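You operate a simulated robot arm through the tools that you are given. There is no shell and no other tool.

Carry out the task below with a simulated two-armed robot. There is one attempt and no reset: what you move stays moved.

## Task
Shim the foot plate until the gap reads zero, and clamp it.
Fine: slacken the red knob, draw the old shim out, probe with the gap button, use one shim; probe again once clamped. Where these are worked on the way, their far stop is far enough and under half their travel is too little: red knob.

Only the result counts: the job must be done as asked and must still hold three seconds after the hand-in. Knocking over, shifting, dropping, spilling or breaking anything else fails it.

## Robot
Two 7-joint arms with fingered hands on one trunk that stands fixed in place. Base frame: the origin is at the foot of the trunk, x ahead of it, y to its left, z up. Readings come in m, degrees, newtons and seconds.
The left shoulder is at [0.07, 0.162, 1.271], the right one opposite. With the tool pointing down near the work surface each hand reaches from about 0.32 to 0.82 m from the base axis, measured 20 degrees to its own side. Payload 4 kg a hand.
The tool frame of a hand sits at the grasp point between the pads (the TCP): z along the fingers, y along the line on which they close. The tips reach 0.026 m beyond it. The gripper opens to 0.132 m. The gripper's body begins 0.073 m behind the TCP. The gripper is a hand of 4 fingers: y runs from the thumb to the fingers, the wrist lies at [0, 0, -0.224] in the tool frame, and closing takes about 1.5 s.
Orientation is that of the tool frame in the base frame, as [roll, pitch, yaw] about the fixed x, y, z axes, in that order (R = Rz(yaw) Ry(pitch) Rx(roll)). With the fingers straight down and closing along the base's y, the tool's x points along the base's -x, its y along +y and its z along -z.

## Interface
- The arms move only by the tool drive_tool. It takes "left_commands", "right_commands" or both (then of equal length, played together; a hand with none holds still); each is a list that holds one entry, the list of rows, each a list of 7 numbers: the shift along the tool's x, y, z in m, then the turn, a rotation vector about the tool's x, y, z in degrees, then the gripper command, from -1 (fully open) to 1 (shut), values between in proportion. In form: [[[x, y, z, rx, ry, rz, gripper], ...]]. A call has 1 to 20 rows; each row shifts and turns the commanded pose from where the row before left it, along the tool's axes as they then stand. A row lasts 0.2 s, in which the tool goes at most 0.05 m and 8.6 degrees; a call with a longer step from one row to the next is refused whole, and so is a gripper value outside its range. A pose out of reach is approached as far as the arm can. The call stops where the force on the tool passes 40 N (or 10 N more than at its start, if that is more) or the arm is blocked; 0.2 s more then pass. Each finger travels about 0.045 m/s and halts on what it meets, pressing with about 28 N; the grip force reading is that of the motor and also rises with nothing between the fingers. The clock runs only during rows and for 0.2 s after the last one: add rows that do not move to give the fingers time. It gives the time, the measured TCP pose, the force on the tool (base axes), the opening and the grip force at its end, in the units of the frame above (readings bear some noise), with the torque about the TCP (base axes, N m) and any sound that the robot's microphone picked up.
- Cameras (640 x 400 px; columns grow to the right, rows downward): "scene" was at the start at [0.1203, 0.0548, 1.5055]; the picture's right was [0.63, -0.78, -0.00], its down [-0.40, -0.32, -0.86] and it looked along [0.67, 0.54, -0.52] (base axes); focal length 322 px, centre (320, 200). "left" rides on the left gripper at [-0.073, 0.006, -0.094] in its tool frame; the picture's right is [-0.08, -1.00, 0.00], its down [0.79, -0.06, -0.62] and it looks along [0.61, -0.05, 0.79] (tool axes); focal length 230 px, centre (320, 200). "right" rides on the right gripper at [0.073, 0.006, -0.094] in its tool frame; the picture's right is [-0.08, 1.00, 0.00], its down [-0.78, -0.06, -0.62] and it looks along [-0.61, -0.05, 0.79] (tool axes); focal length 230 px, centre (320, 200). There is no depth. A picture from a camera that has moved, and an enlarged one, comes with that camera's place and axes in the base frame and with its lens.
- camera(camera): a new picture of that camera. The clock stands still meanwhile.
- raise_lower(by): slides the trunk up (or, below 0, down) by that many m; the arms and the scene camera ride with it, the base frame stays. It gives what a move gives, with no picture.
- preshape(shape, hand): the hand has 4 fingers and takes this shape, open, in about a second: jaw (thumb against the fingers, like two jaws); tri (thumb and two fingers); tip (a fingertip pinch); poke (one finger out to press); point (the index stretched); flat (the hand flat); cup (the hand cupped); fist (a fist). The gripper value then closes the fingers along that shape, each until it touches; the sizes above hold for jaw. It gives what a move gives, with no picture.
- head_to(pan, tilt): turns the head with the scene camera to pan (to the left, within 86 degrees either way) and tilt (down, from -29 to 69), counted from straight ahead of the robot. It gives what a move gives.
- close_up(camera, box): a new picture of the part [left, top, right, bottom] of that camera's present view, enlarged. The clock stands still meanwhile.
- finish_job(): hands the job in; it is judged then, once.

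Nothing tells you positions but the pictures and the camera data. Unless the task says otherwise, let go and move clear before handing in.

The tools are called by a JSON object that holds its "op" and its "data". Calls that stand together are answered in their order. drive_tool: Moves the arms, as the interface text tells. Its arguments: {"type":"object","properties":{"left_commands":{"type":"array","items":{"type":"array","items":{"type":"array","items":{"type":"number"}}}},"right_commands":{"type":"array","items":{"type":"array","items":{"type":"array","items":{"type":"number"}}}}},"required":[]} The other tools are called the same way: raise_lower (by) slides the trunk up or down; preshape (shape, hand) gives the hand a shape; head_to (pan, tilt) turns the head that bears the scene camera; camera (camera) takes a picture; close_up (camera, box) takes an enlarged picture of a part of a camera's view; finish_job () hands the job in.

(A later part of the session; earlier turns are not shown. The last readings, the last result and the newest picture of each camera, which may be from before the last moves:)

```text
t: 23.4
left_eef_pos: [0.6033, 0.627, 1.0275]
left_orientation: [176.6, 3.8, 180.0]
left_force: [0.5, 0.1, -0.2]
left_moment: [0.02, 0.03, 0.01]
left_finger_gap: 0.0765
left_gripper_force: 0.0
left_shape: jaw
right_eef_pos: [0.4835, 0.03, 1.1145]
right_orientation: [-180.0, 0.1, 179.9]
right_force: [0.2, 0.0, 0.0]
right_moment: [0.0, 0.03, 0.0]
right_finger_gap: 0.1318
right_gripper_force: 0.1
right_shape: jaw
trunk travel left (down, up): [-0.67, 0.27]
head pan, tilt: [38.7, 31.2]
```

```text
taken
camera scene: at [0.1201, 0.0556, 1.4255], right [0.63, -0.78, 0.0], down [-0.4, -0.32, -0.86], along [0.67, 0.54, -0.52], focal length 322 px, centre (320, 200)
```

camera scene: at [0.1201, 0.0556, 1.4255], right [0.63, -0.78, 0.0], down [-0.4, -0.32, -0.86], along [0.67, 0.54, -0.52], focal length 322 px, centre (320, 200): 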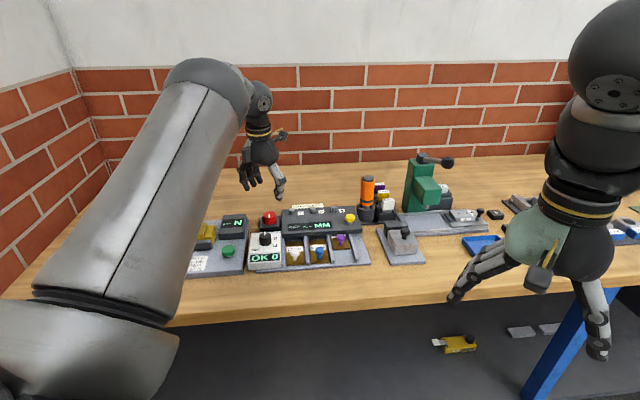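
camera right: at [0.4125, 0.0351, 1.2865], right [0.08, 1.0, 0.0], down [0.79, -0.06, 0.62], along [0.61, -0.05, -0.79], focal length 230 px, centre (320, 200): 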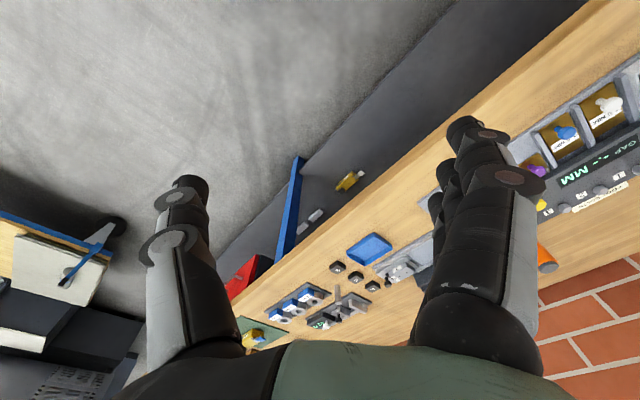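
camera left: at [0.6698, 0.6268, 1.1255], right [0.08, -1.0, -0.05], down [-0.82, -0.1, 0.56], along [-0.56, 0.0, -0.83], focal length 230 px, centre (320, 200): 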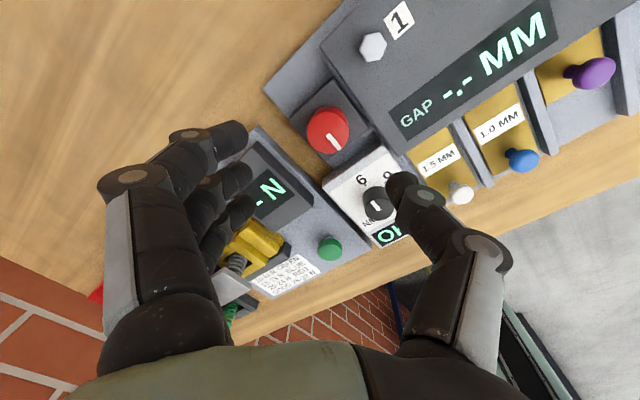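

The knob centre is confirmed at [0.6115, 0.626]. The "N" box is close on the left, so I'll turn the closing line along the lane direction (yaw 135°) and narrow the opening before descending.

{"op": "drive_tool", "data": {"left_commands": [[[0, 0, 0, 0, 0, 7.5, 0.1], [0, 0, 0, 0, 0, 7.5, 0.1], [0, 0, 0, 0, 0, 7.5, 0.1], [0, 0, 0, 0, 0, 7.5, 0.1], [0, 0, 0, 0, 0, 7.5, 0.1], [0, 0, 0, 0, 0, 7.5, 0.1], [0, 0, 0, 0, 0, 0, 0.1]]]}}

{"op": "camera", "data": {"camera": "left"}}

{"op": "close_up", "data": {"camera": "scene", "box": [190, 60, 350, 280]}}

```text
t: 25.0
left_eef_pos: [0.6034, 0.6265, 1.0272]
left_orientation: [175.0, 0.2, 135.0]
left_force: [0.0, -0.6, 0.3]
left_moment: [0.03, -0.01, 0.0]
left_finger_gap: 0.06
left_gripper_force: 0.0
left_shape: jaw
right_eef_pos: [0.4839, 0.0296, 1.1136]
right_orientation: [180.0, 0.1, 180.0]
right_force: [-0.4, 0.1, 0.1]
right_moment: [0.0, -0.02, 0.01]
right_finger_gap: 0.1318
right_gripper_force: 0.0
right_shape: jaw
trunk travel left (down, up): [-0.67, 0.27]
head pan, tilt: [38.7, 31.2]
```

```text
taken
camera left: at [0.6526, 0.5729, 1.1211], right [-0.65, -0.76, -0.09], down [-0.64, 0.48, 0.61], along [-0.42, 0.45, -0.79], focal length 230 px, centre (320, 200)
```

left: 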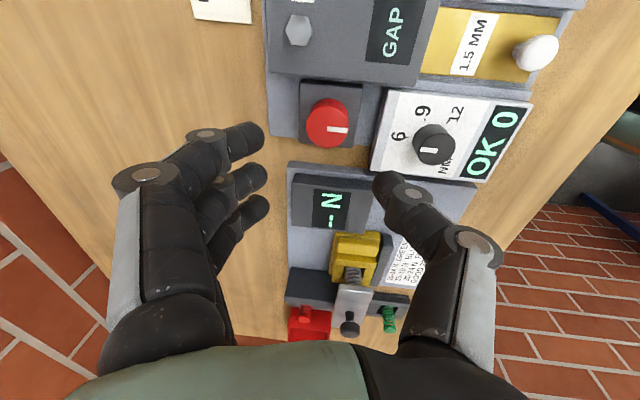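

```text
1.82 times, centred on (270, 170) of scene
camera zoom: at [0.1203, 0.0547, 1.4255], right [0.63, -0.78, 0.0], down [-0.4, -0.32, -0.86], along [0.67, 0.54, -0.52], focal length 585 px, centre (411, 254)
```

zoom: 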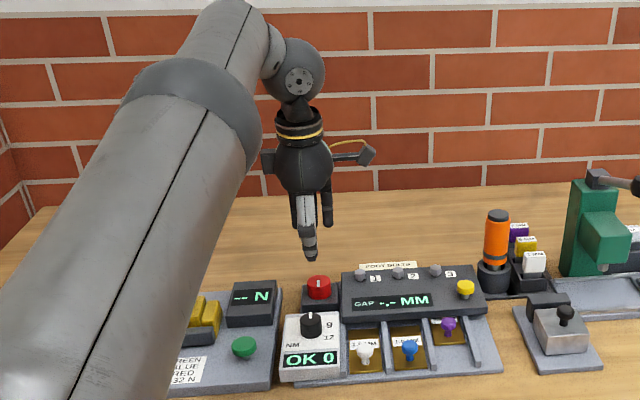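

{"op": "drive_tool", "data": {"left_commands": [[[-0.0058, -0.0039, 0.02, 0, 0, 0, 0.1], [0, 0, 0.03, 0, 0, 0, 0.1], [0, 0, 0, 0, 0, 0, 0.1]]]}}

{"op": "camera", "data": {"camera": "left"}}

{"op": "close_up", "data": {"camera": "scene", "box": [220, 130, 340, 280]}}

```text
t: 25.8
left_eef_pos: [0.6072, 0.6226, 0.977]
left_orientation: [174.9, 0.2, 135.0]
left_force: [1.1, 0.2, -0.7]
left_moment: [0.0, -0.06, 0.01]
left_finger_gap: 0.0603
left_gripper_force: 0.0
left_shape: jaw
right_eef_pos: [0.4815, 0.0289, 1.112]
right_orientation: [179.9, 0.0, 180.0]
right_force: [0.0, -0.7, -0.6]
right_moment: [-0.03, -0.01, 0.0]
right_finger_gap: 0.1318
right_gripper_force: 0.0
right_shape: jaw
trunk travel left (down, up): [-0.67, 0.27]
head pan, tilt: [38.7, 31.2]
```

```text
taken
camera left: at [0.6568, 0.5697, 1.0712], right [-0.65, -0.76, -0.09], down [-0.64, 0.48, 0.61], along [-0.42, 0.45, -0.79], focal length 230 px, centre (320, 200)
```

left: 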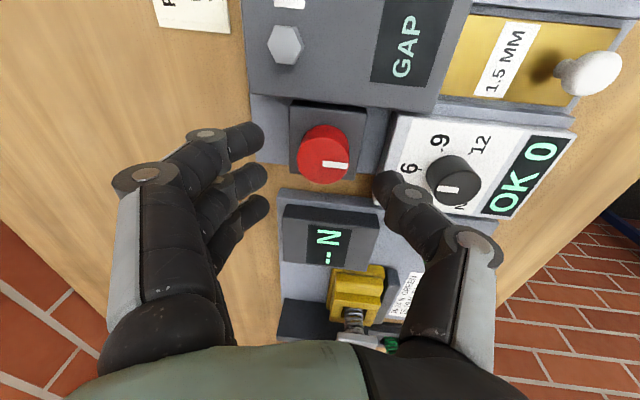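

```text
2.67 times, centred on (280, 205) of scene
camera zoom: at [0.1197, 0.0546, 1.4256], right [0.63, -0.78, 0.0], down [-0.4, -0.32, -0.86], along [0.67, 0.54, -0.52], focal length 858 px, centre (427, 187)
```

zoom: 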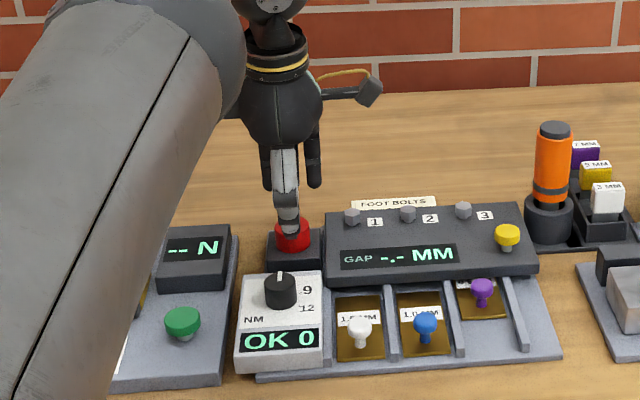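

The thumb is right in front of the knob and the fingers behind. Descending the last 33 mm.

{"op": "drive_tool", "data": {"left_commands": [[[0, 0, 0.017, 0, 0, 0, 0.1], [0, 0, 0.016, 0, 0, 0, 0.1], [0, 0, 0, 0, 0, 0, 0.1]]]}}

{"op": "camera", "data": {"camera": "left"}}

{"op": "close_up", "data": {"camera": "scene", "box": [220, 130, 340, 280]}}

```text
t: 26.6
left_eef_pos: [0.6102, 0.6244, 0.9445]
left_orientation: [174.8, 0.3, 134.9]
left_force: [0.2, -0.3, 0.0]
left_moment: [0.01, -0.02, 0.0]
left_finger_gap: 0.0602
left_gripper_force: 0.1
left_shape: jaw
right_eef_pos: [0.4829, 0.03, 1.1135]
right_orientation: [-179.9, 0.0, -179.9]
right_force: [0.7, -0.7, -0.5]
right_moment: [0.0, 0.0, 0.0]
right_finger_gap: 0.1317
right_gripper_force: 0.1
right_shape: jaw
trunk travel left (down, up): [-0.67, 0.27]
head pan, tilt: [38.7, 31.2]
```

```text
taken
camera left: at [0.6604, 0.5714, 1.0389], right [-0.65, -0.76, -0.09], down [-0.64, 0.48, 0.6], along [-0.42, 0.45, -0.79], focal length 230 px, centre (320, 200)
```

left: 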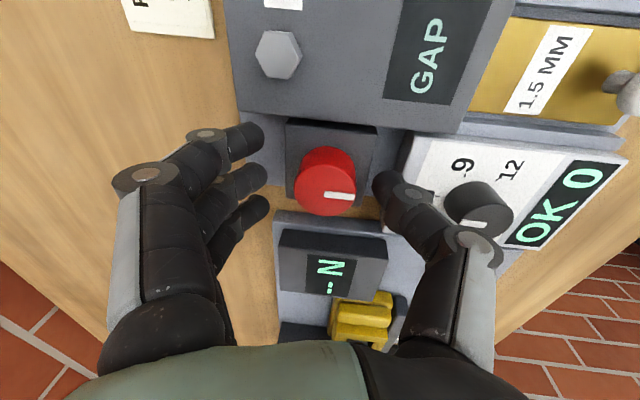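

```text
2.67 times, centred on (280, 205) of scene
camera zoom: at [0.1201, 0.0545, 1.4255], right [0.63, -0.78, 0.0], down [-0.4, -0.32, -0.86], along [0.67, 0.54, -0.52], focal length 858 px, centre (427, 187)
```

zoom: 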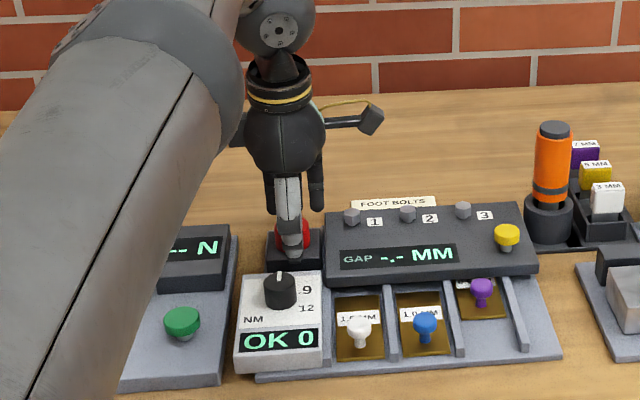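

The fingers and thumb straddle the knob with no contact forces. Closing the grip.

{"op": "drive_tool", "data": {"left_commands": [[[0, 0, 0, 0, 0, 0, 1], [0, 0, 0, 0, 0, 0, 1], [0, 0, 0, 0, 0, 0, 1], [0, 0, 0, 0, 0, 0, 1], [0, 0, 0, 0, 0, 0, 1], [0, 0, 0, 0, 0, 0, 1]]]}}

{"op": "camera", "data": {"camera": "left"}}

```text
t: 28.0
left_eef_pos: [0.6096, 0.6243, 0.9438]
left_orientation: [175.0, 0.2, 135.0]
left_force: [-3.2, -4.8, -2.5]
left_moment: [-0.08, 0.05, 0.01]
left_finger_gap: 0.0183
left_gripper_force: 28.3
left_shape: jaw
right_eef_pos: [0.4841, 0.0282, 1.1128]
right_orientation: [-180.0, 0.0, -180.0]
right_force: [0.1, -0.2, -0.1]
right_moment: [0.0, 0.0, 0.0]
right_finger_gap: 0.1318
right_gripper_force: 0.1
right_shape: jaw
trunk travel left (down, up): [-0.67, 0.27]
head pan, tilt: [38.7, 31.2]
```

```text
taken
camera left: at [0.6597, 0.5713, 1.0385], right [-0.65, -0.76, -0.09], down [-0.64, 0.48, 0.61], along [-0.42, 0.45, -0.79], focal length 230 px, centre (320, 200)
```

left: 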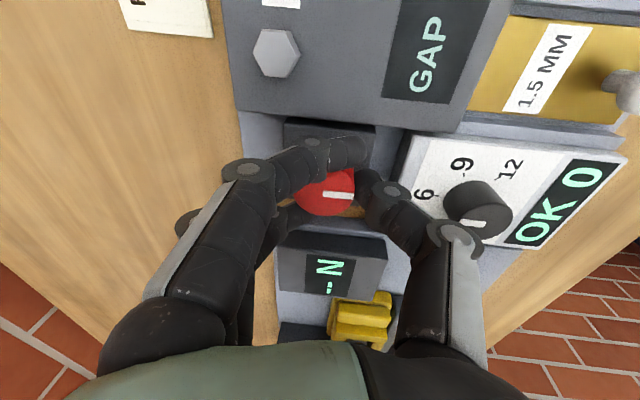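

Gripped. Now turning anticlockwise (seen from above) 45° first and watching the moment.

{"op": "drive_tool", "data": {"left_commands": [[[0, 0, 0, 0, 0, -7.5, 1], [0, 0, 0, 0, 0, -7.5, 1], [0, 0, 0, 0, 0, -7.5, 1], [0, 0, 0, 0, 0, -7.5, 1], [0, 0, 0, 0, 0, -7.5, 1], [0, 0, 0, 0, 0, -7.5, 1]]]}}

{"op": "camera", "data": {"camera": "left"}}

{"op": "close_up", "data": {"camera": "scene", "box": [220, 130, 340, 280]}}

```text
t: 29.4
left_eef_pos: [0.6092, 0.6268, 0.9454]
left_orientation: [176.6, 3.9, -179.8]
left_force: [-3.5, 3.0, -0.4]
left_moment: [0.39, 0.25, -0.02]
left_finger_gap: 0.0177
left_gripper_force: 28.0
left_shape: jaw
right_eef_pos: [0.4825, 0.0306, 1.1138]
right_orientation: [-180.0, -0.1, 179.9]
right_force: [1.0, -0.6, -1.5]
right_moment: [0.0, 0.01, -0.01]
right_finger_gap: 0.1318
right_gripper_force: 0.0
right_shape: jaw
trunk travel left (down, up): [-0.67, 0.27]
head pan, tilt: [38.7, 31.2]
```

```text
taken
camera left: at [0.6756, 0.6263, 1.0428], right [0.08, -1.0, -0.05], down [-0.82, -0.1, 0.56], along [-0.56, 0.0, -0.83], focal length 230 px, centre (320, 200)
```

left: 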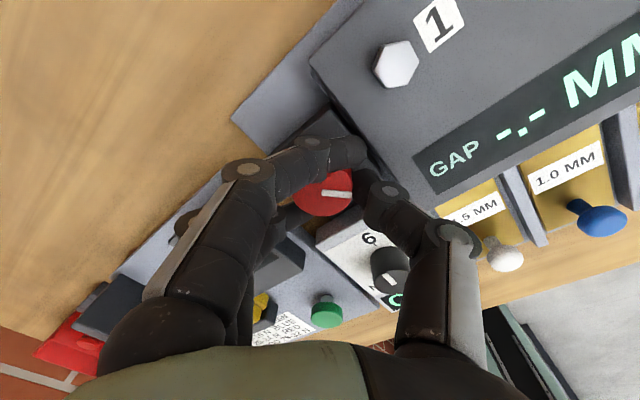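

```text
2.67 times, centred on (280, 205) of scene
camera zoom: at [0.1197, 0.0556, 1.4256], right [0.63, -0.78, 0.0], down [-0.4, -0.32, -0.86], along [0.67, 0.54, -0.52], focal length 858 px, centre (427, 187)
```

zoom: 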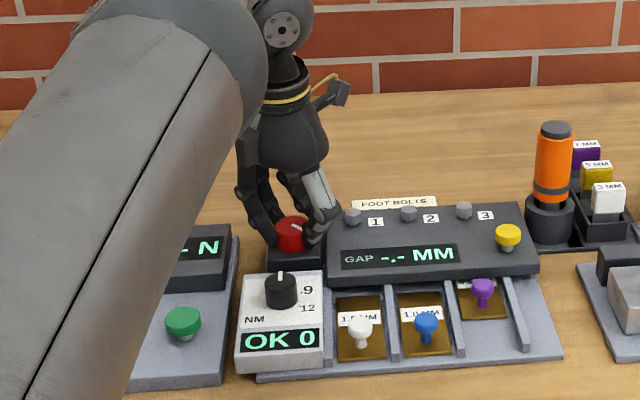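

The knob turns with the hand. Continuing anticlockwise.

{"op": "drive_tool", "data": {"left_commands": [[[0, 0, 0, 0, 0, -7.5, 1], [0, 0, 0, 0, 0, -7.5, 1], [0, 0, 0, 0, 0, -7.5, 1], [0, 0, 0, 0, 0, -7.5, 1], [0, 0, 0, 0, 0, -7.5, 1], [0, 0, 0, 0, 0, -7.5, 1]]]}}

{"op": "camera", "data": {"camera": "left"}}

{"op": "close_up", "data": {"camera": "scene", "box": [220, 130, 340, 280]}}

```text
t: 30.8
left_eef_pos: [0.6083, 0.6262, 0.9453]
left_orientation: [-179.8, 4.9, -134.8]
left_force: [-10.8, 3.0, 0.5]
left_moment: [0.29, 0.79, -0.04]
left_finger_gap: 0.0165
left_gripper_force: 27.9
left_shape: jaw
right_eef_pos: [0.4826, 0.0293, 1.1143]
right_orientation: [180.0, 0.2, -180.0]
right_force: [-0.2, 0.7, -0.5]
right_moment: [-0.05, 0.03, 0.0]
right_finger_gap: 0.1318
right_gripper_force: 0.1
right_shape: jaw
trunk travel left (down, up): [-0.67, 0.27]
head pan, tilt: [38.7, 31.2]
```

```text
taken
camera left: at [0.6496, 0.6756, 1.0447], right [0.76, -0.65, 0.01], down [-0.55, -0.63, 0.55], along [-0.35, -0.42, -0.84], focal length 230 px, centre (320, 200)
```

left: 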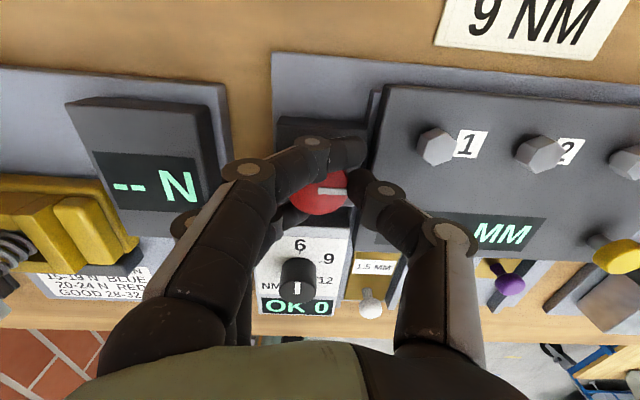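

```text
2.67 times, centred on (280, 205) of scene
camera zoom: at [0.1183, 0.0556, 1.4257], right [0.63, -0.78, 0.0], down [-0.4, -0.32, -0.86], along [0.67, 0.54, -0.52], focal length 858 px, centre (427, 187)
```

zoom: 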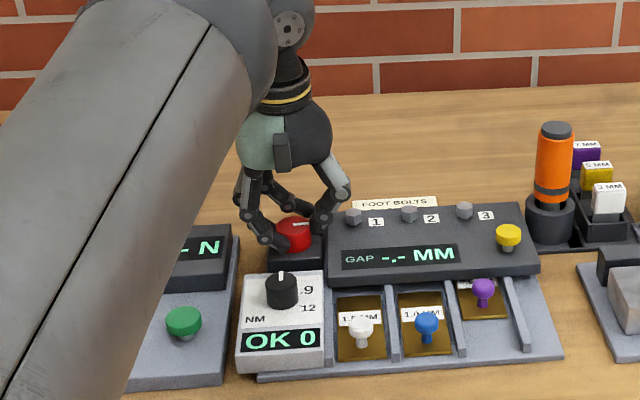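

{"op": "drive_tool", "data": {"left_commands": [[[0, 0, 0, 0, 0, -7.5, 1], [0, 0, 0, 0, 0, -7.5, 1], [0, 0, 0, 0, 0, -7.5, 1], [0, 0, 0, 0, 0, -7.5, 1], [0, 0, 0, 0, 0, -7.5, 1], [0, 0, 0, 0, 0, -7.5, 1]]]}}

{"op": "camera", "data": {"camera": "left"}}

{"op": "close_up", "data": {"camera": "scene", "box": [220, 130, 340, 280]}}

```text
t: 32.2
left_eef_pos: [0.6079, 0.6267, 0.9453]
left_orientation: [-176.2, 3.3, -89.6]
left_force: [-9.9, 10.4, 3.4]
left_moment: [0.05, 0.79, -0.03]
left_finger_gap: 0.0165
left_gripper_force: 27.9
left_shape: jaw
right_eef_pos: [0.4825, 0.0308, 1.1142]
right_orientation: [179.9, 0.1, 179.9]
right_force: [0.5, 1.4, 0.1]
right_moment: [0.0, 0.0, 0.01]
right_finger_gap: 0.1317
right_gripper_force: 0.0
right_shape: jaw
trunk travel left (down, up): [-0.67, 0.27]
head pan, tilt: [38.7, 31.2]
```

```text
taken
camera left: at [0.5957, 0.6935, 1.042], right [0.99, 0.08, 0.07], down [0.02, -0.82, 0.57], along [0.1, -0.57, -0.82], focal length 230 px, centre (320, 200)
```

left: 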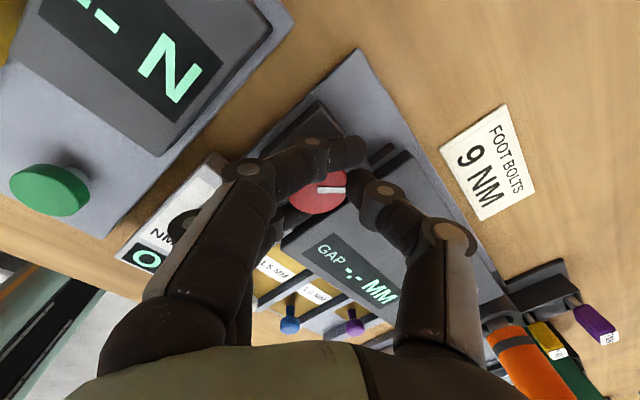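

```text
2.67 times, centred on (280, 205) of scene
camera zoom: at [0.1183, 0.0564, 1.4256], right [0.63, -0.78, 0.0], down [-0.4, -0.33, -0.86], along [0.67, 0.54, -0.52], focal length 858 px, centre (427, 187)
```

zoom: 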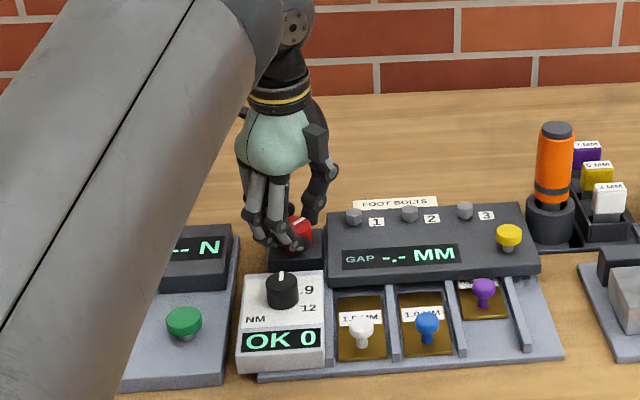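

{"op": "drive_tool", "data": {"left_commands": [[[0, 0, 0, 0, 0, -7.5, 1], [0, 0, 0, 0, 0, -7.5, 1], [0, 0, 0, 0, 0, 0, 1]]]}}

{"op": "close_up", "data": {"camera": "left", "box": [200, 100, 440, 250]}}

```text
t: 33.0
left_eef_pos: [0.6103, 0.6264, 0.9453]
left_orientation: [-175.3, 2.3, -74.7]
left_force: [-7.3, 9.2, 4.1]
left_moment: [0.07, 0.54, -0.07]
left_finger_gap: 0.0159
left_gripper_force: 27.8
left_shape: jaw
right_eef_pos: [0.4814, 0.0306, 1.1144]
right_orientation: [180.0, 0.1, -180.0]
right_force: [-0.2, 1.0, -0.4]
right_moment: [0.0, 0.0, -0.01]
right_finger_gap: 0.1317
right_gripper_force: 0.1
right_shape: jaw
trunk travel left (down, up): [-0.67, 0.27]
head pan, tilt: [38.7, 31.2]
```

```text
2.67 times, centred on (320, 175) of left
camera zoom: at [0.5788, 0.6887, 1.0409], right [0.94, 0.33, 0.08], down [0.22, -0.78, 0.59], along [0.26, -0.53, -0.8], focal length 614 px, centre (320, 267)
```

zoom: 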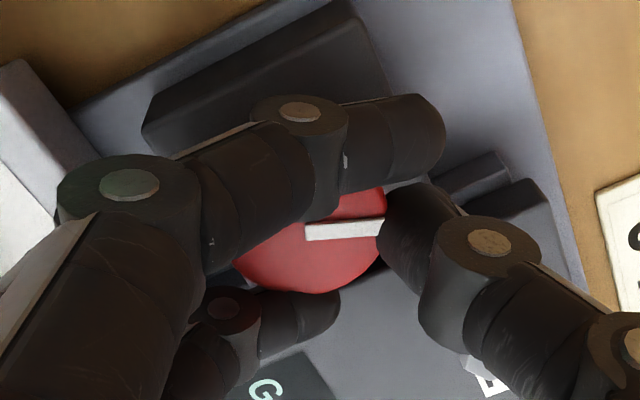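

{"op": "drive_tool", "data": {"left_commands": [[[0, 0, 0, 0, 0, -7.5, 1], [0, 0, 0, 0, 0, -7.5, 1], [0, 0, 0, 0, 0, -7.5, 1], [0, 0, 0, 0, 0, 0, 1]]]}}

{"op": "close_up", "data": {"camera": "left", "box": [200, 100, 440, 250]}}

{"op": "camera", "data": {"camera": "scene"}}

```text
t: 34.0
left_eef_pos: [0.6088, 0.6267, 0.9456]
left_orientation: [-174.8, 0.3, -52.3]
left_force: [-4.9, 12.5, 7.7]
left_moment: [-0.02, 0.41, -0.01]
left_finger_gap: 0.0155
left_gripper_force: 27.5
left_shape: jaw
right_eef_pos: [0.4828, 0.0311, 1.113]
right_orientation: [179.9, 0.1, -179.9]
right_force: [-0.3, -0.1, 0.1]
right_moment: [0.03, -0.01, 0.0]
right_finger_gap: 0.1318
right_gripper_force: 0.0
right_shape: jaw
trunk travel left (down, up): [-0.67, 0.27]
head pan, tilt: [38.7, 31.2]
```

```text
2.67 times, centred on (320, 175) of left
camera zoom: at [0.5537, 0.675, 1.0379], right [0.74, 0.67, 0.09], down [0.49, -0.62, 0.62], along [0.47, -0.41, -0.78], focal length 614 px, centre (320, 267)
```

zoom: 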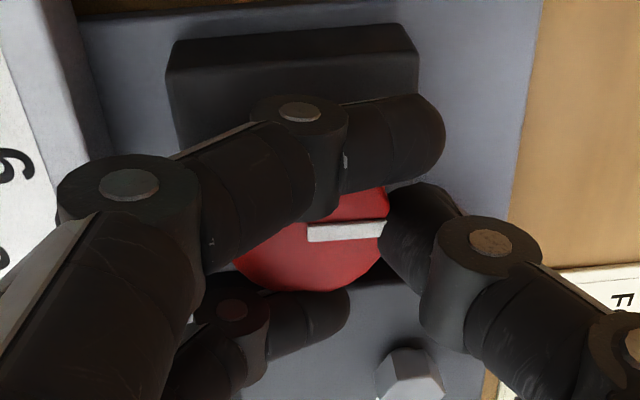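

```text
taken
camera scene: at [0.1185, 0.0561, 1.4257], right [0.63, -0.78, 0.0], down [-0.4, -0.32, -0.86], along [0.67, 0.54, -0.52], focal length 322 px, centre (320, 200)
```

scene: 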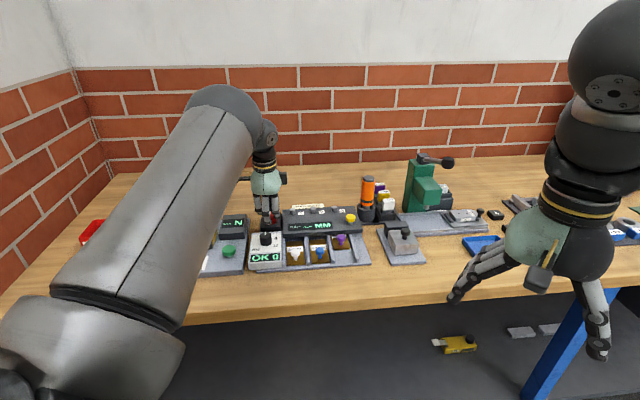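

{"op": "drive_tool", "data": {"left_commands": [[[0, 0, 0, 0, 0, -7.5, 1], [0, 0, 0, 0, 0, -7.5, 1], [0, 0, 0, 0, 0, -7.5, 1], [0, 0, 0, 0, 0, 0, 1]]]}}

{"op": "close_up", "data": {"camera": "left", "box": [200, 100, 440, 250]}}

```text
t: 35.0
left_eef_pos: [0.6136, 0.625, 0.9436]
left_orientation: [-175.0, -1.7, -30.1]
left_force: [9.0, 9.2, 5.6]
left_moment: [0.16, 0.0, -0.29]
left_finger_gap: 0.0154
left_gripper_force: 28.0
left_shape: jaw
right_eef_pos: [0.4846, 0.0299, 1.1132]
right_orientation: [-180.0, 0.0, 180.0]
right_force: [-0.4, -0.5, 1.6]
right_moment: [0.01, 0.0, 0.02]
right_finger_gap: 0.1318
right_gripper_force: 0.0
right_shape: jaw
trunk travel left (down, up): [-0.67, 0.27]
head pan, tilt: [38.7, 31.2]
```

```text
2.67 times, centred on (320, 175) of left
camera zoom: at [0.5401, 0.6508, 1.0346], right [0.43, 0.9, 0.08], down [0.67, -0.38, 0.64], along [0.61, -0.22, -0.76], focal length 614 px, centre (320, 267)
```

zoom: 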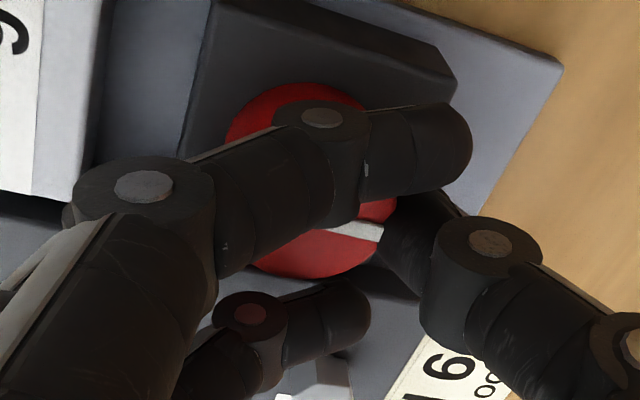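

The knob slipped in the fingers at about 180° with a rising moment, so the far stop is reached. I'll open, lift off and check the mark.

{"op": "drive_tool", "data": {"left_commands": [[[0, 0, 0, 0, 0, 0, 0.1], [0, 0, 0, 0, 0, 0, 0.1], [0, 0, 0, 0, 0, 0, 0.1], [0, 0, 0, 0, 0, 0, 0.1], [0, 0, -0.02, 0, 0, 0, 0.1], [0, 0, -0.03, 0, 0, 0, 0.1], [0, 0, -0.03, 0, 0, 0, 0.1]]]}}

{"op": "camera", "data": {"camera": "left"}}

{"op": "close_up", "data": {"camera": "scene", "box": [220, 130, 340, 280]}}

```text
t: 36.6
left_eef_pos: [0.6031, 0.6215, 1.0244]
left_orientation: [-175.2, -1.5, -30.1]
left_force: [-0.2, -0.6, -0.4]
left_moment: [-0.01, 0.0, -0.01]
left_finger_gap: 0.0585
left_gripper_force: 0.0
left_shape: jaw
right_eef_pos: [0.4824, 0.0292, 1.1127]
right_orientation: [179.9, -0.1, 179.9]
right_force: [1.0, 0.0, 0.1]
right_moment: [0.0, -0.02, 0.06]
right_finger_gap: 0.132
right_gripper_force: 0.1
right_shape: jaw
trunk travel left (down, up): [-0.67, 0.27]
head pan, tilt: [38.7, 31.2]
```

```text
taken
camera left: at [0.5304, 0.6468, 1.1151], right [0.43, 0.9, 0.08], down [0.67, -0.38, 0.64], along [0.61, -0.22, -0.76], focal length 230 px, centre (320, 200)
```

left: 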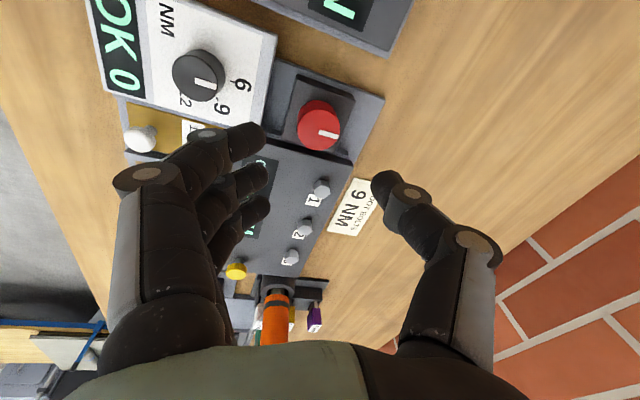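

```text
2.67 times, centred on (280, 205) of scene
camera zoom: at [0.1196, 0.0545, 1.4255], right [0.63, -0.78, 0.0], down [-0.4, -0.32, -0.86], along [0.67, 0.54, -0.52], focal length 858 px, centre (427, 187)
```

zoom: 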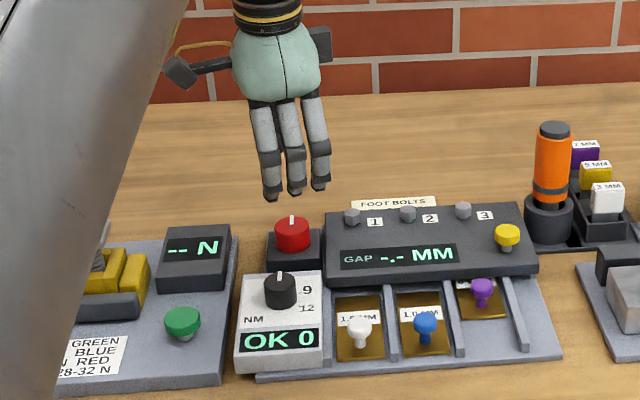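

The mark now points to the back: the knob is a half-turn slack. Next I draw out the purple 0.5 mm shim. I'll use the tip shape, vertical, with the thumb between handle and plate (closing along the lane), and move above the purple handle.

{"op": "preshape", "data": {"hand": "left", "shape": "tip"}}

{"op": "drive_tool", "data": {"left_commands": [[[0, 0, -0.02, -4.8, -1.5, 0, 0.2], [0, 0, -0.02, 0, 0, 7.25, 0.2], [0, 0, 0, 0, 0, 7.25, 0.2], [0.037, 0.0182, 0, 0, 0, 0, 0.2], [0.037, 0.0182, 0, 0, 0, 0, 0.2], [0.037, 0.0182, 0, 0, 0, 0, 0.2], [0.037, 0.0182, 0, 0, 0, 0, 0.2], [0.037, 0.0182, 0, 0, 0, 0, 0.2], [0, 0, 0, 0, 0, 0, 0.2]]]}}

{"op": "camera", "data": {"camera": "left"}}

{"op": "camera", "data": {"camera": "scene"}}

```text
t: 37.5
left_eef_pos: [0.6027, 0.6216, 1.0239]
left_orientation: [-175.2, -1.6, -30.1]
left_force: [0.5, 1.2, 0.9]
left_moment: [-0.01, 0.04, -0.04]
left_finger_gap: 0.1319
left_gripper_force: 0.1
left_shape: tip
right_eef_pos: [0.4833, 0.03, 1.1133]
right_orientation: [179.9, 0.0, 180.0]
right_force: [-0.2, -0.3, -0.3]
right_moment: [-0.02, 0.01, -0.02]
right_finger_gap: 0.1317
right_gripper_force: 0.1
right_shape: jaw
trunk travel left (down, up): [-0.67, 0.27]
head pan, tilt: [38.7, 31.2]
```

```text
t: 39.5
left_eef_pos: [0.6724, 0.4253, 1.0621]
left_orientation: [-180.0, -0.1, -44.5]
left_force: [-0.5, -0.1, -0.4]
left_moment: [-0.03, 0.01, 0.03]
left_finger_gap: 0.0536
left_gripper_force: 0.0
left_shape: tip
right_eef_pos: [0.4837, 0.03, 1.1132]
right_orientation: [-180.0, 0.1, 180.0]
right_force: [-0.1, -0.7, 0.4]
right_moment: [-0.03, -0.01, 0.02]
right_finger_gap: 0.1318
right_gripper_force: 0.0
right_shape: jaw
trunk travel left (down, up): [-0.67, 0.27]
head pan, tilt: [38.7, 31.2]
```

```text
taken
camera left: at [0.6166, 0.4719, 1.1561], right [0.64, 0.77, 0.0], down [0.6, -0.51, 0.62], along [0.47, -0.4, -0.79], focal length 230 px, centre (320, 200)
```

left: 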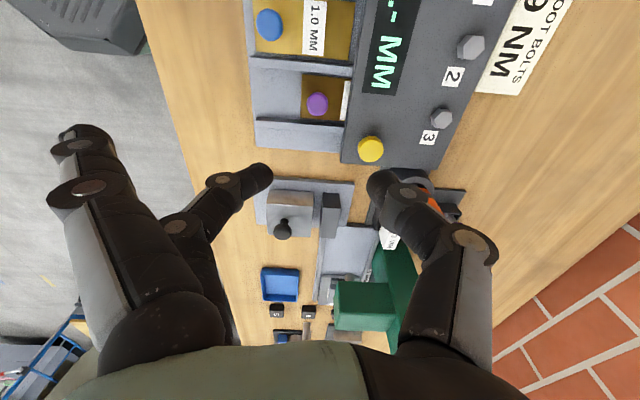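

```text
taken
camera scene: at [0.1198, 0.0557, 1.4255], right [0.63, -0.78, 0.0], down [-0.4, -0.32, -0.86], along [0.67, 0.54, -0.52], focal length 322 px, centre (320, 200)
```

scene: 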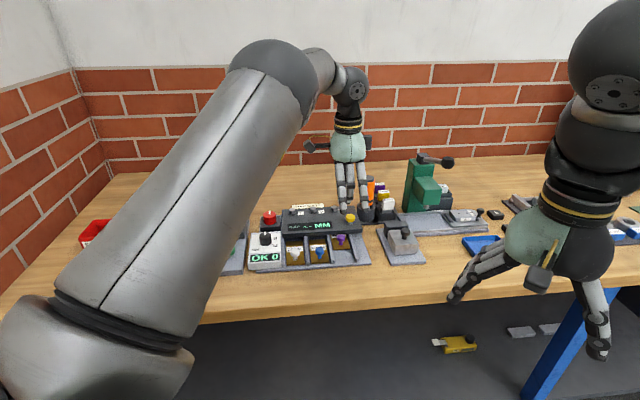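

{"op": "close_up", "data": {"camera": "left", "box": [240, 0, 440, 170]}}

{"op": "close_up", "data": {"camera": "scene", "box": [240, 190, 400, 290]}}

```text
2.35 times, centred on (340, 85) of left
camera zoom: at [0.6166, 0.4719, 1.1561], right [0.64, 0.77, 0.0], down [0.6, -0.51, 0.62], along [0.47, -0.4, -0.79], focal length 541 px, centre (273, 471)
```

zoom: 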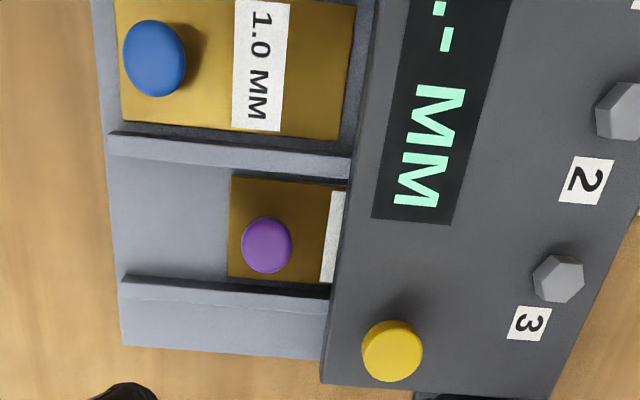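

```text
4.00 times, centred on (320, 240) of scene
camera zoom: at [0.1198, 0.0557, 1.4255], right [0.63, -0.78, 0.0], down [-0.4, -0.32, -0.86], along [0.67, 0.54, -0.52], focal length 1286 px, centre (320, 40)
```

zoom: 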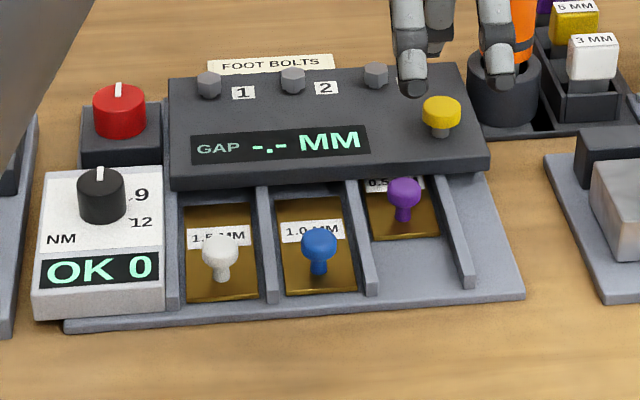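

Visual check puts purple at about 8 mm along −x(tool) and 3 mm along +y(tool) of my tool axis. I'll correct, narrow the fingers to ~36 mm, and come down to 60 mm above for a closer look.

{"op": "drive_tool", "data": {"left_commands": [[[-0.008, 0.0068, 0.02, 0, 0, 0, 0.45], [0, 0, 0.03, 0, 0, 0, 0.45], [0, 0, 0.035, 0, 0, 0, 0.45], [0, 0, 0, 0, 0, 0, 0.45]]]}}

{"op": "camera", "data": {"camera": "left"}}

{"op": "close_up", "data": {"camera": "left", "box": [220, 60, 420, 220]}}

{"op": "close_up", "data": {"camera": "scene", "box": [240, 190, 400, 290]}}

```text
t: 40.5
left_eef_pos: [0.6613, 0.4244, 0.9788]
left_orientation: [-179.9, -0.1, -44.5]
left_force: [-0.4, 0.8, 0.0]
left_moment: [-0.02, -0.03, -0.05]
left_finger_gap: 0.0366
left_gripper_force: 0.1
left_shape: tip
right_eef_pos: [0.4832, 0.0291, 1.1129]
right_orientation: [180.0, 0.0, -180.0]
right_force: [0.2, -0.3, -1.1]
right_moment: [-0.02, 0.03, 0.0]
right_finger_gap: 0.1322
right_gripper_force: 0.2
right_shape: jaw
trunk travel left (down, up): [-0.67, 0.27]
head pan, tilt: [38.7, 31.2]
```

```text
taken
camera left: at [0.604, 0.471, 1.0729], right [0.64, 0.77, 0.0], down [0.6, -0.51, 0.62], along [0.47, -0.4, -0.79], focal length 230 px, centre (320, 200)
```

left: 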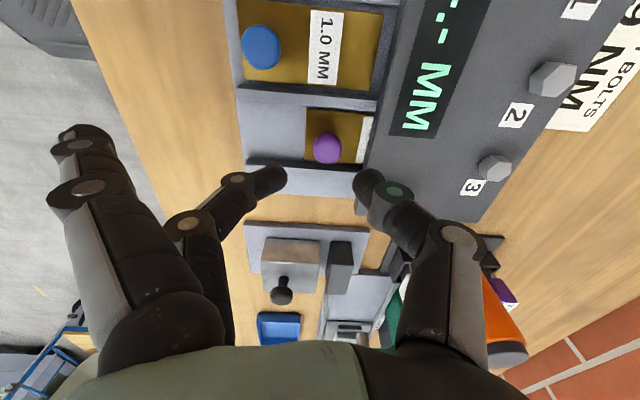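

```text
2.50 times, centred on (320, 140) of left
camera zoom: at [0.604, 0.471, 1.0729], right [0.64, 0.77, 0.0], down [0.6, -0.51, 0.62], along [0.47, -0.4, -0.79], focal length 575 px, centre (320, 350)
```

zoom: 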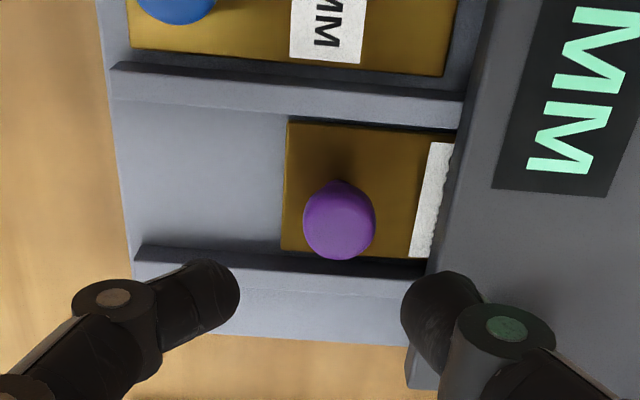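

```text
4.00 times, centred on (320, 240) of scene
camera zoom: at [0.1196, 0.0544, 1.4256], right [0.63, -0.78, 0.0], down [-0.4, -0.32, -0.86], along [0.67, 0.54, -0.52], focal length 1286 px, centre (320, 40)
```

zoom: 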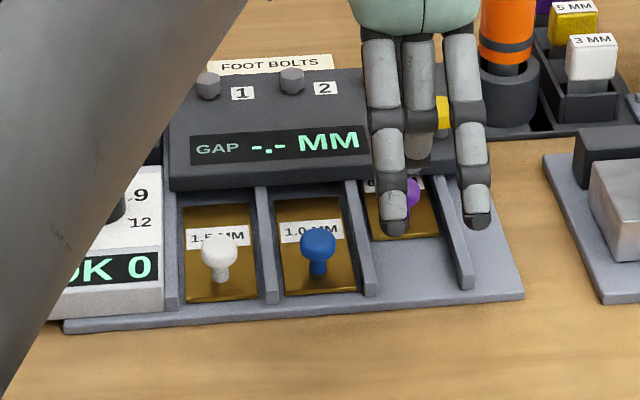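

Finger and thumb tips project as modelled; the handle sits slightly toward the thumb, with room on both sides. I'll nudge and descend to just above the plate level, then check again.

{"op": "drive_tool", "data": {"left_commands": [[[0.0025, -0.001, 0.012, 0, 0, 0, 0.45], [0, 0, 0.016, 0, 0, 0, 0.45], [0, 0, 0, 0, 0, 0, 0.45]]]}}

{"op": "close_up", "data": {"camera": "left", "box": [220, 90, 420, 240]}}

{"op": "close_up", "data": {"camera": "scene", "box": [280, 190, 400, 280]}}

```text
t: 41.3
left_eef_pos: [0.6629, 0.4235, 0.9523]
left_orientation: [-180.0, -0.2, -44.5]
left_force: [0.2, -0.1, 0.4]
left_moment: [-0.01, -0.03, -0.02]
left_finger_gap: 0.0365
left_gripper_force: 0.1
left_shape: tip
right_eef_pos: [0.4827, 0.0302, 1.1135]
right_orientation: [-180.0, 0.1, 180.0]
right_force: [0.3, 0.1, 0.4]
right_moment: [-0.01, 0.01, 0.01]
right_finger_gap: 0.1317
right_gripper_force: 0.0
right_shape: jaw
trunk travel left (down, up): [-0.67, 0.27]
head pan, tilt: [38.7, 31.2]
```

```text
2.67 times, centred on (320, 165) of left
camera zoom: at [0.6068, 0.4704, 1.0454], right [0.64, 0.77, 0.0], down [0.6, -0.51, 0.62], along [0.47, -0.4, -0.79], focal length 614 px, centre (320, 293)
```

zoom: 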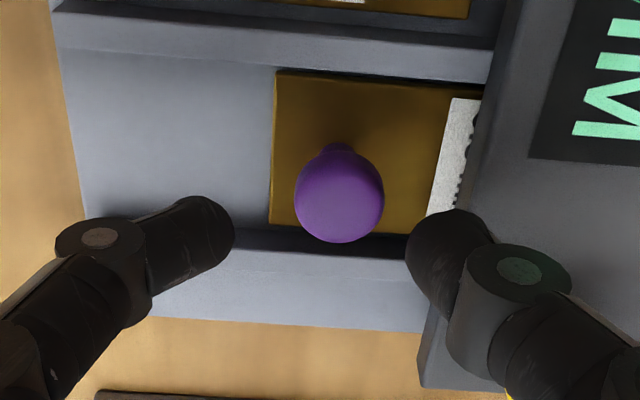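

```text
4.44 times, centred on (340, 235) of scene
camera zoom: at [0.1202, 0.0548, 1.4255], right [0.63, -0.78, 0.0], down [-0.4, -0.32, -0.86], along [0.67, 0.54, -0.52], focal length 1429 px, centre (231, 44)
```

zoom: 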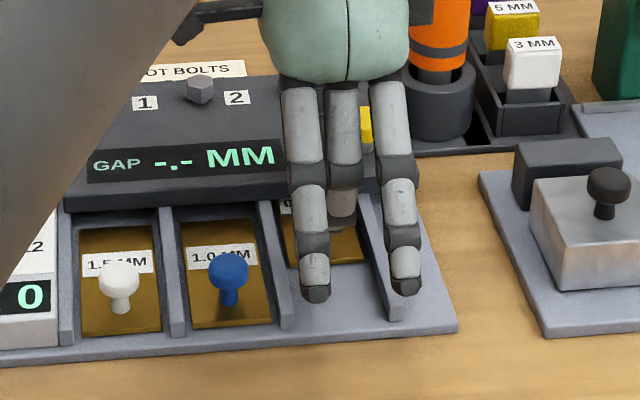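

{"op": "drive_tool", "data": {"left_commands": [[[0.001, 0, 0.013, 0, 0, 0, 0.45], [0, 0, 0.012, 0, 0, 0, 0.45], [0, 0, 0, 0, 0, 0, 0.45]]]}}

{"op": "close_up", "data": {"camera": "left", "box": [220, 90, 420, 240]}}

{"op": "close_up", "data": {"camera": "scene", "box": [280, 190, 400, 280]}}

```text
t: 42.1
left_eef_pos: [0.6647, 0.4222, 0.9276]
left_orientation: [-179.9, -0.2, -44.5]
left_force: [-2.2, -2.3, 3.7]
left_moment: [0.06, -0.02, 0.01]
left_finger_gap: 0.0353
left_gripper_force: 0.0
left_shape: tip
right_eef_pos: [0.4835, 0.0292, 1.1145]
right_orientation: [179.9, 0.0, 180.0]
right_force: [0.2, -0.9, -0.2]
right_moment: [-0.04, -0.01, 0.01]
right_finger_gap: 0.1318
right_gripper_force: 0.1
right_shape: jaw
trunk travel left (down, up): [-0.67, 0.27]
head pan, tilt: [38.7, 31.2]
```

```text
2.67 times, centred on (320, 165) of left
camera zoom: at [0.6083, 0.4693, 1.0204], right [0.64, 0.77, 0.0], down [0.6, -0.51, 0.62], along [0.47, -0.4, -0.79], focal length 614 px, centre (320, 293)
```

zoom: 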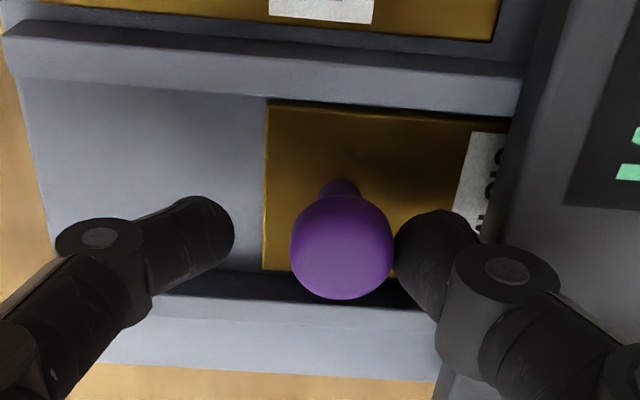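

```text
4.44 times, centred on (340, 235) of scene
camera zoom: at [0.1196, 0.0542, 1.4256], right [0.63, -0.78, 0.0], down [-0.4, -0.32, -0.86], along [0.67, 0.54, -0.52], focal length 1429 px, centre (231, 44)
```

zoom: 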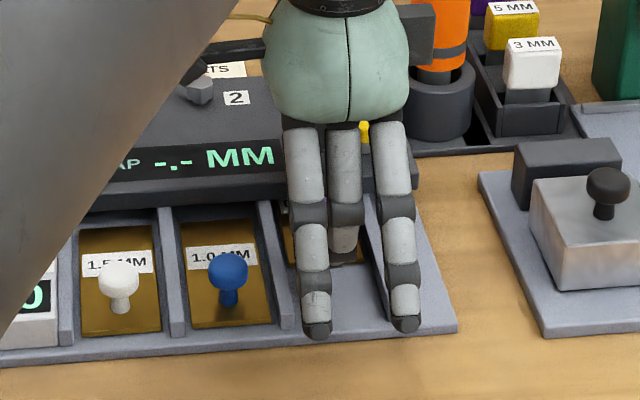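

The thumb is in the slot between handle and plate, finger on the front side. Closing on the purple handle.

{"op": "drive_tool", "data": {"left_commands": [[[0, 0, 0, 0, 0, 0, 1], [0, 0, 0, 0, 0, 0, 1], [0, 0, 0, 0, 0, 0, 1], [0, 0, 0, 0, 0, 0, 1]]]}}

{"op": "close_up", "data": {"camera": "left", "box": [220, 90, 420, 240]}}

```text
t: 43.1
left_eef_pos: [0.6642, 0.4222, 0.9258]
left_orientation: [-180.0, 0.0, -44.5]
left_force: [0.8, -3.5, -1.4]
left_moment: [-0.03, 0.04, 0.01]
left_finger_gap: 0.0172
left_gripper_force: 27.8
left_shape: tip
right_eef_pos: [0.4833, 0.0286, 1.113]
right_orientation: [179.9, 0.0, -180.0]
right_force: [-0.2, -0.8, -0.1]
right_moment: [0.03, -0.05, 0.01]
right_finger_gap: 0.1317
right_gripper_force: 0.1
right_shape: jaw
trunk travel left (down, up): [-0.67, 0.27]
head pan, tilt: [38.7, 31.2]
```

```text
2.67 times, centred on (320, 165) of left
camera zoom: at [0.6088, 0.4694, 1.0196], right [0.64, 0.77, 0.0], down [0.6, -0.51, 0.62], along [0.47, -0.4, -0.79], focal length 614 px, centre (320, 293)
```

zoom: 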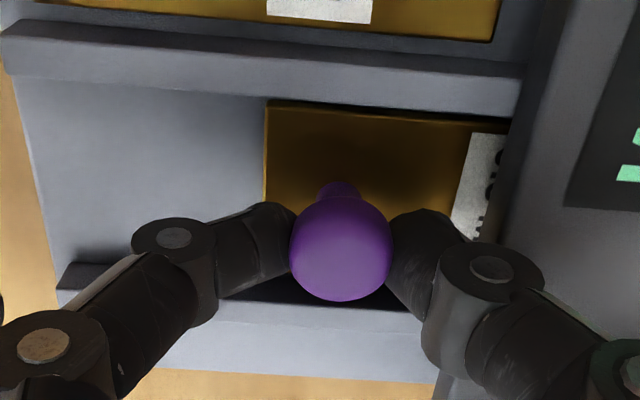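

Gripped firmly. Now drawing it straight out toward the robot, 44 mm.

{"op": "drive_tool", "data": {"left_commands": [[[0, 0.008, 0, 0, 0, 0, 1], [0, 0.009, 0, 0, 0, 0, 1], [0, 0.009, 0, 0, 0, 0, 1], [0, 0.009, 0, 0, 0, 0, 1], [0, 0.009, 0, 0, 0, 0, 1], [0, 0, 0, 0, 0, 0, 1]]]}}

{"op": "camera", "data": {"camera": "left"}}

{"op": "close_up", "data": {"camera": "scene", "box": [270, 190, 410, 290]}}

```text
t: 44.5
left_eef_pos: [0.6334, 0.3917, 0.925]
left_orientation: [-179.9, -0.1, -44.4]
left_force: [1.6, -1.7, 3.8]
left_moment: [-0.04, -0.05, -0.02]
left_finger_gap: 0.0168
left_gripper_force: 28.1
left_shape: tip
right_eef_pos: [0.4821, 0.0288, 1.1125]
right_orientation: [179.9, 0.0, 180.0]
right_force: [0.6, 0.8, 0.8]
right_moment: [0.0, 0.02, -0.01]
right_finger_gap: 0.1318
right_gripper_force: 0.1
right_shape: jaw
trunk travel left (down, up): [-0.67, 0.27]
head pan, tilt: [38.7, 31.2]
```

```text
taken
camera left: at [0.5772, 0.4379, 1.0192], right [0.64, 0.77, 0.0], down [0.6, -0.51, 0.62], along [0.47, -0.4, -0.79], focal length 230 px, centre (320, 200)
```

left: 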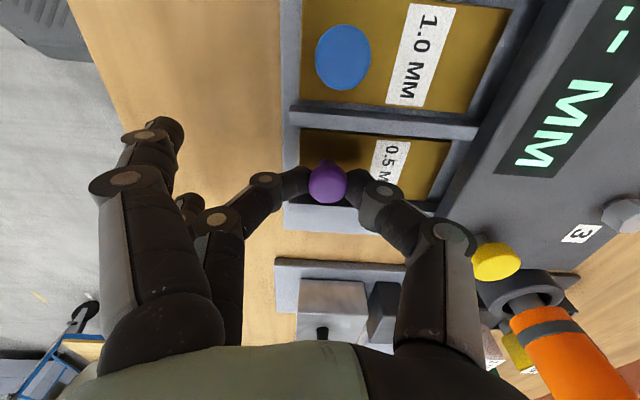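

```text
4.00 times, centred on (340, 240) of scene
camera zoom: at [0.1201, 0.0543, 1.4256], right [0.63, -0.78, 0.0], down [-0.4, -0.32, -0.86], along [0.67, 0.54, -0.52], focal length 1286 px, centre (240, 40)
```

zoom: 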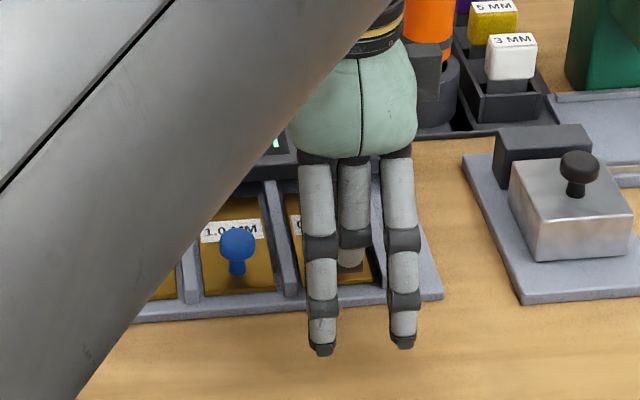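

{"op": "drive_tool", "data": {"left_commands": [[[0, 0.003, 0, 0, 0, 0, 1], [0, 0, 0, 0, 0, 0, 1]]]}}

{"op": "close_up", "data": {"camera": "left", "box": [250, 0, 530, 240]}}

```text
t: 45.1
left_eef_pos: [0.6321, 0.3901, 0.9258]
left_orientation: [-179.9, -0.1, -44.5]
left_force: [6.1, 1.2, 3.5]
left_moment: [0.08, -0.13, -0.03]
left_finger_gap: 0.017
left_gripper_force: 27.6
left_shape: tip
right_eef_pos: [0.4828, 0.0296, 1.1134]
right_orientation: [-179.9, 0.0, 179.9]
right_force: [0.3, 0.5, 0.1]
right_moment: [0.0, -0.02, 0.01]
right_finger_gap: 0.1318
right_gripper_force: 0.1
right_shape: jaw
trunk travel left (down, up): [-0.67, 0.27]
head pan, tilt: [38.7, 31.2]
```

```text
1.67 times, centred on (390, 120) of left
camera zoom: at [0.5759, 0.4365, 1.0191], right [0.64, 0.77, 0.0], down [0.6, -0.51, 0.62], along [0.47, -0.4, -0.79], focal length 384 px, centre (203, 333)
```

zoom: 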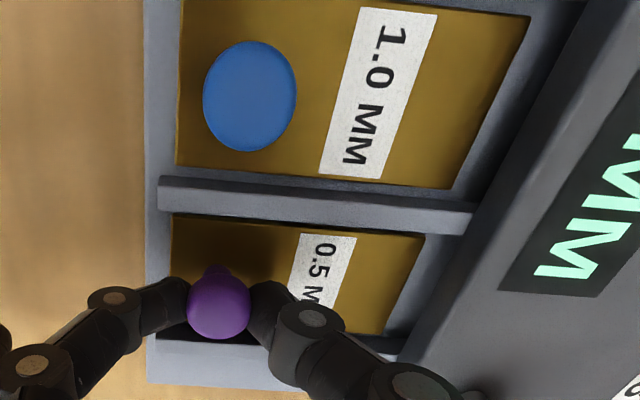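

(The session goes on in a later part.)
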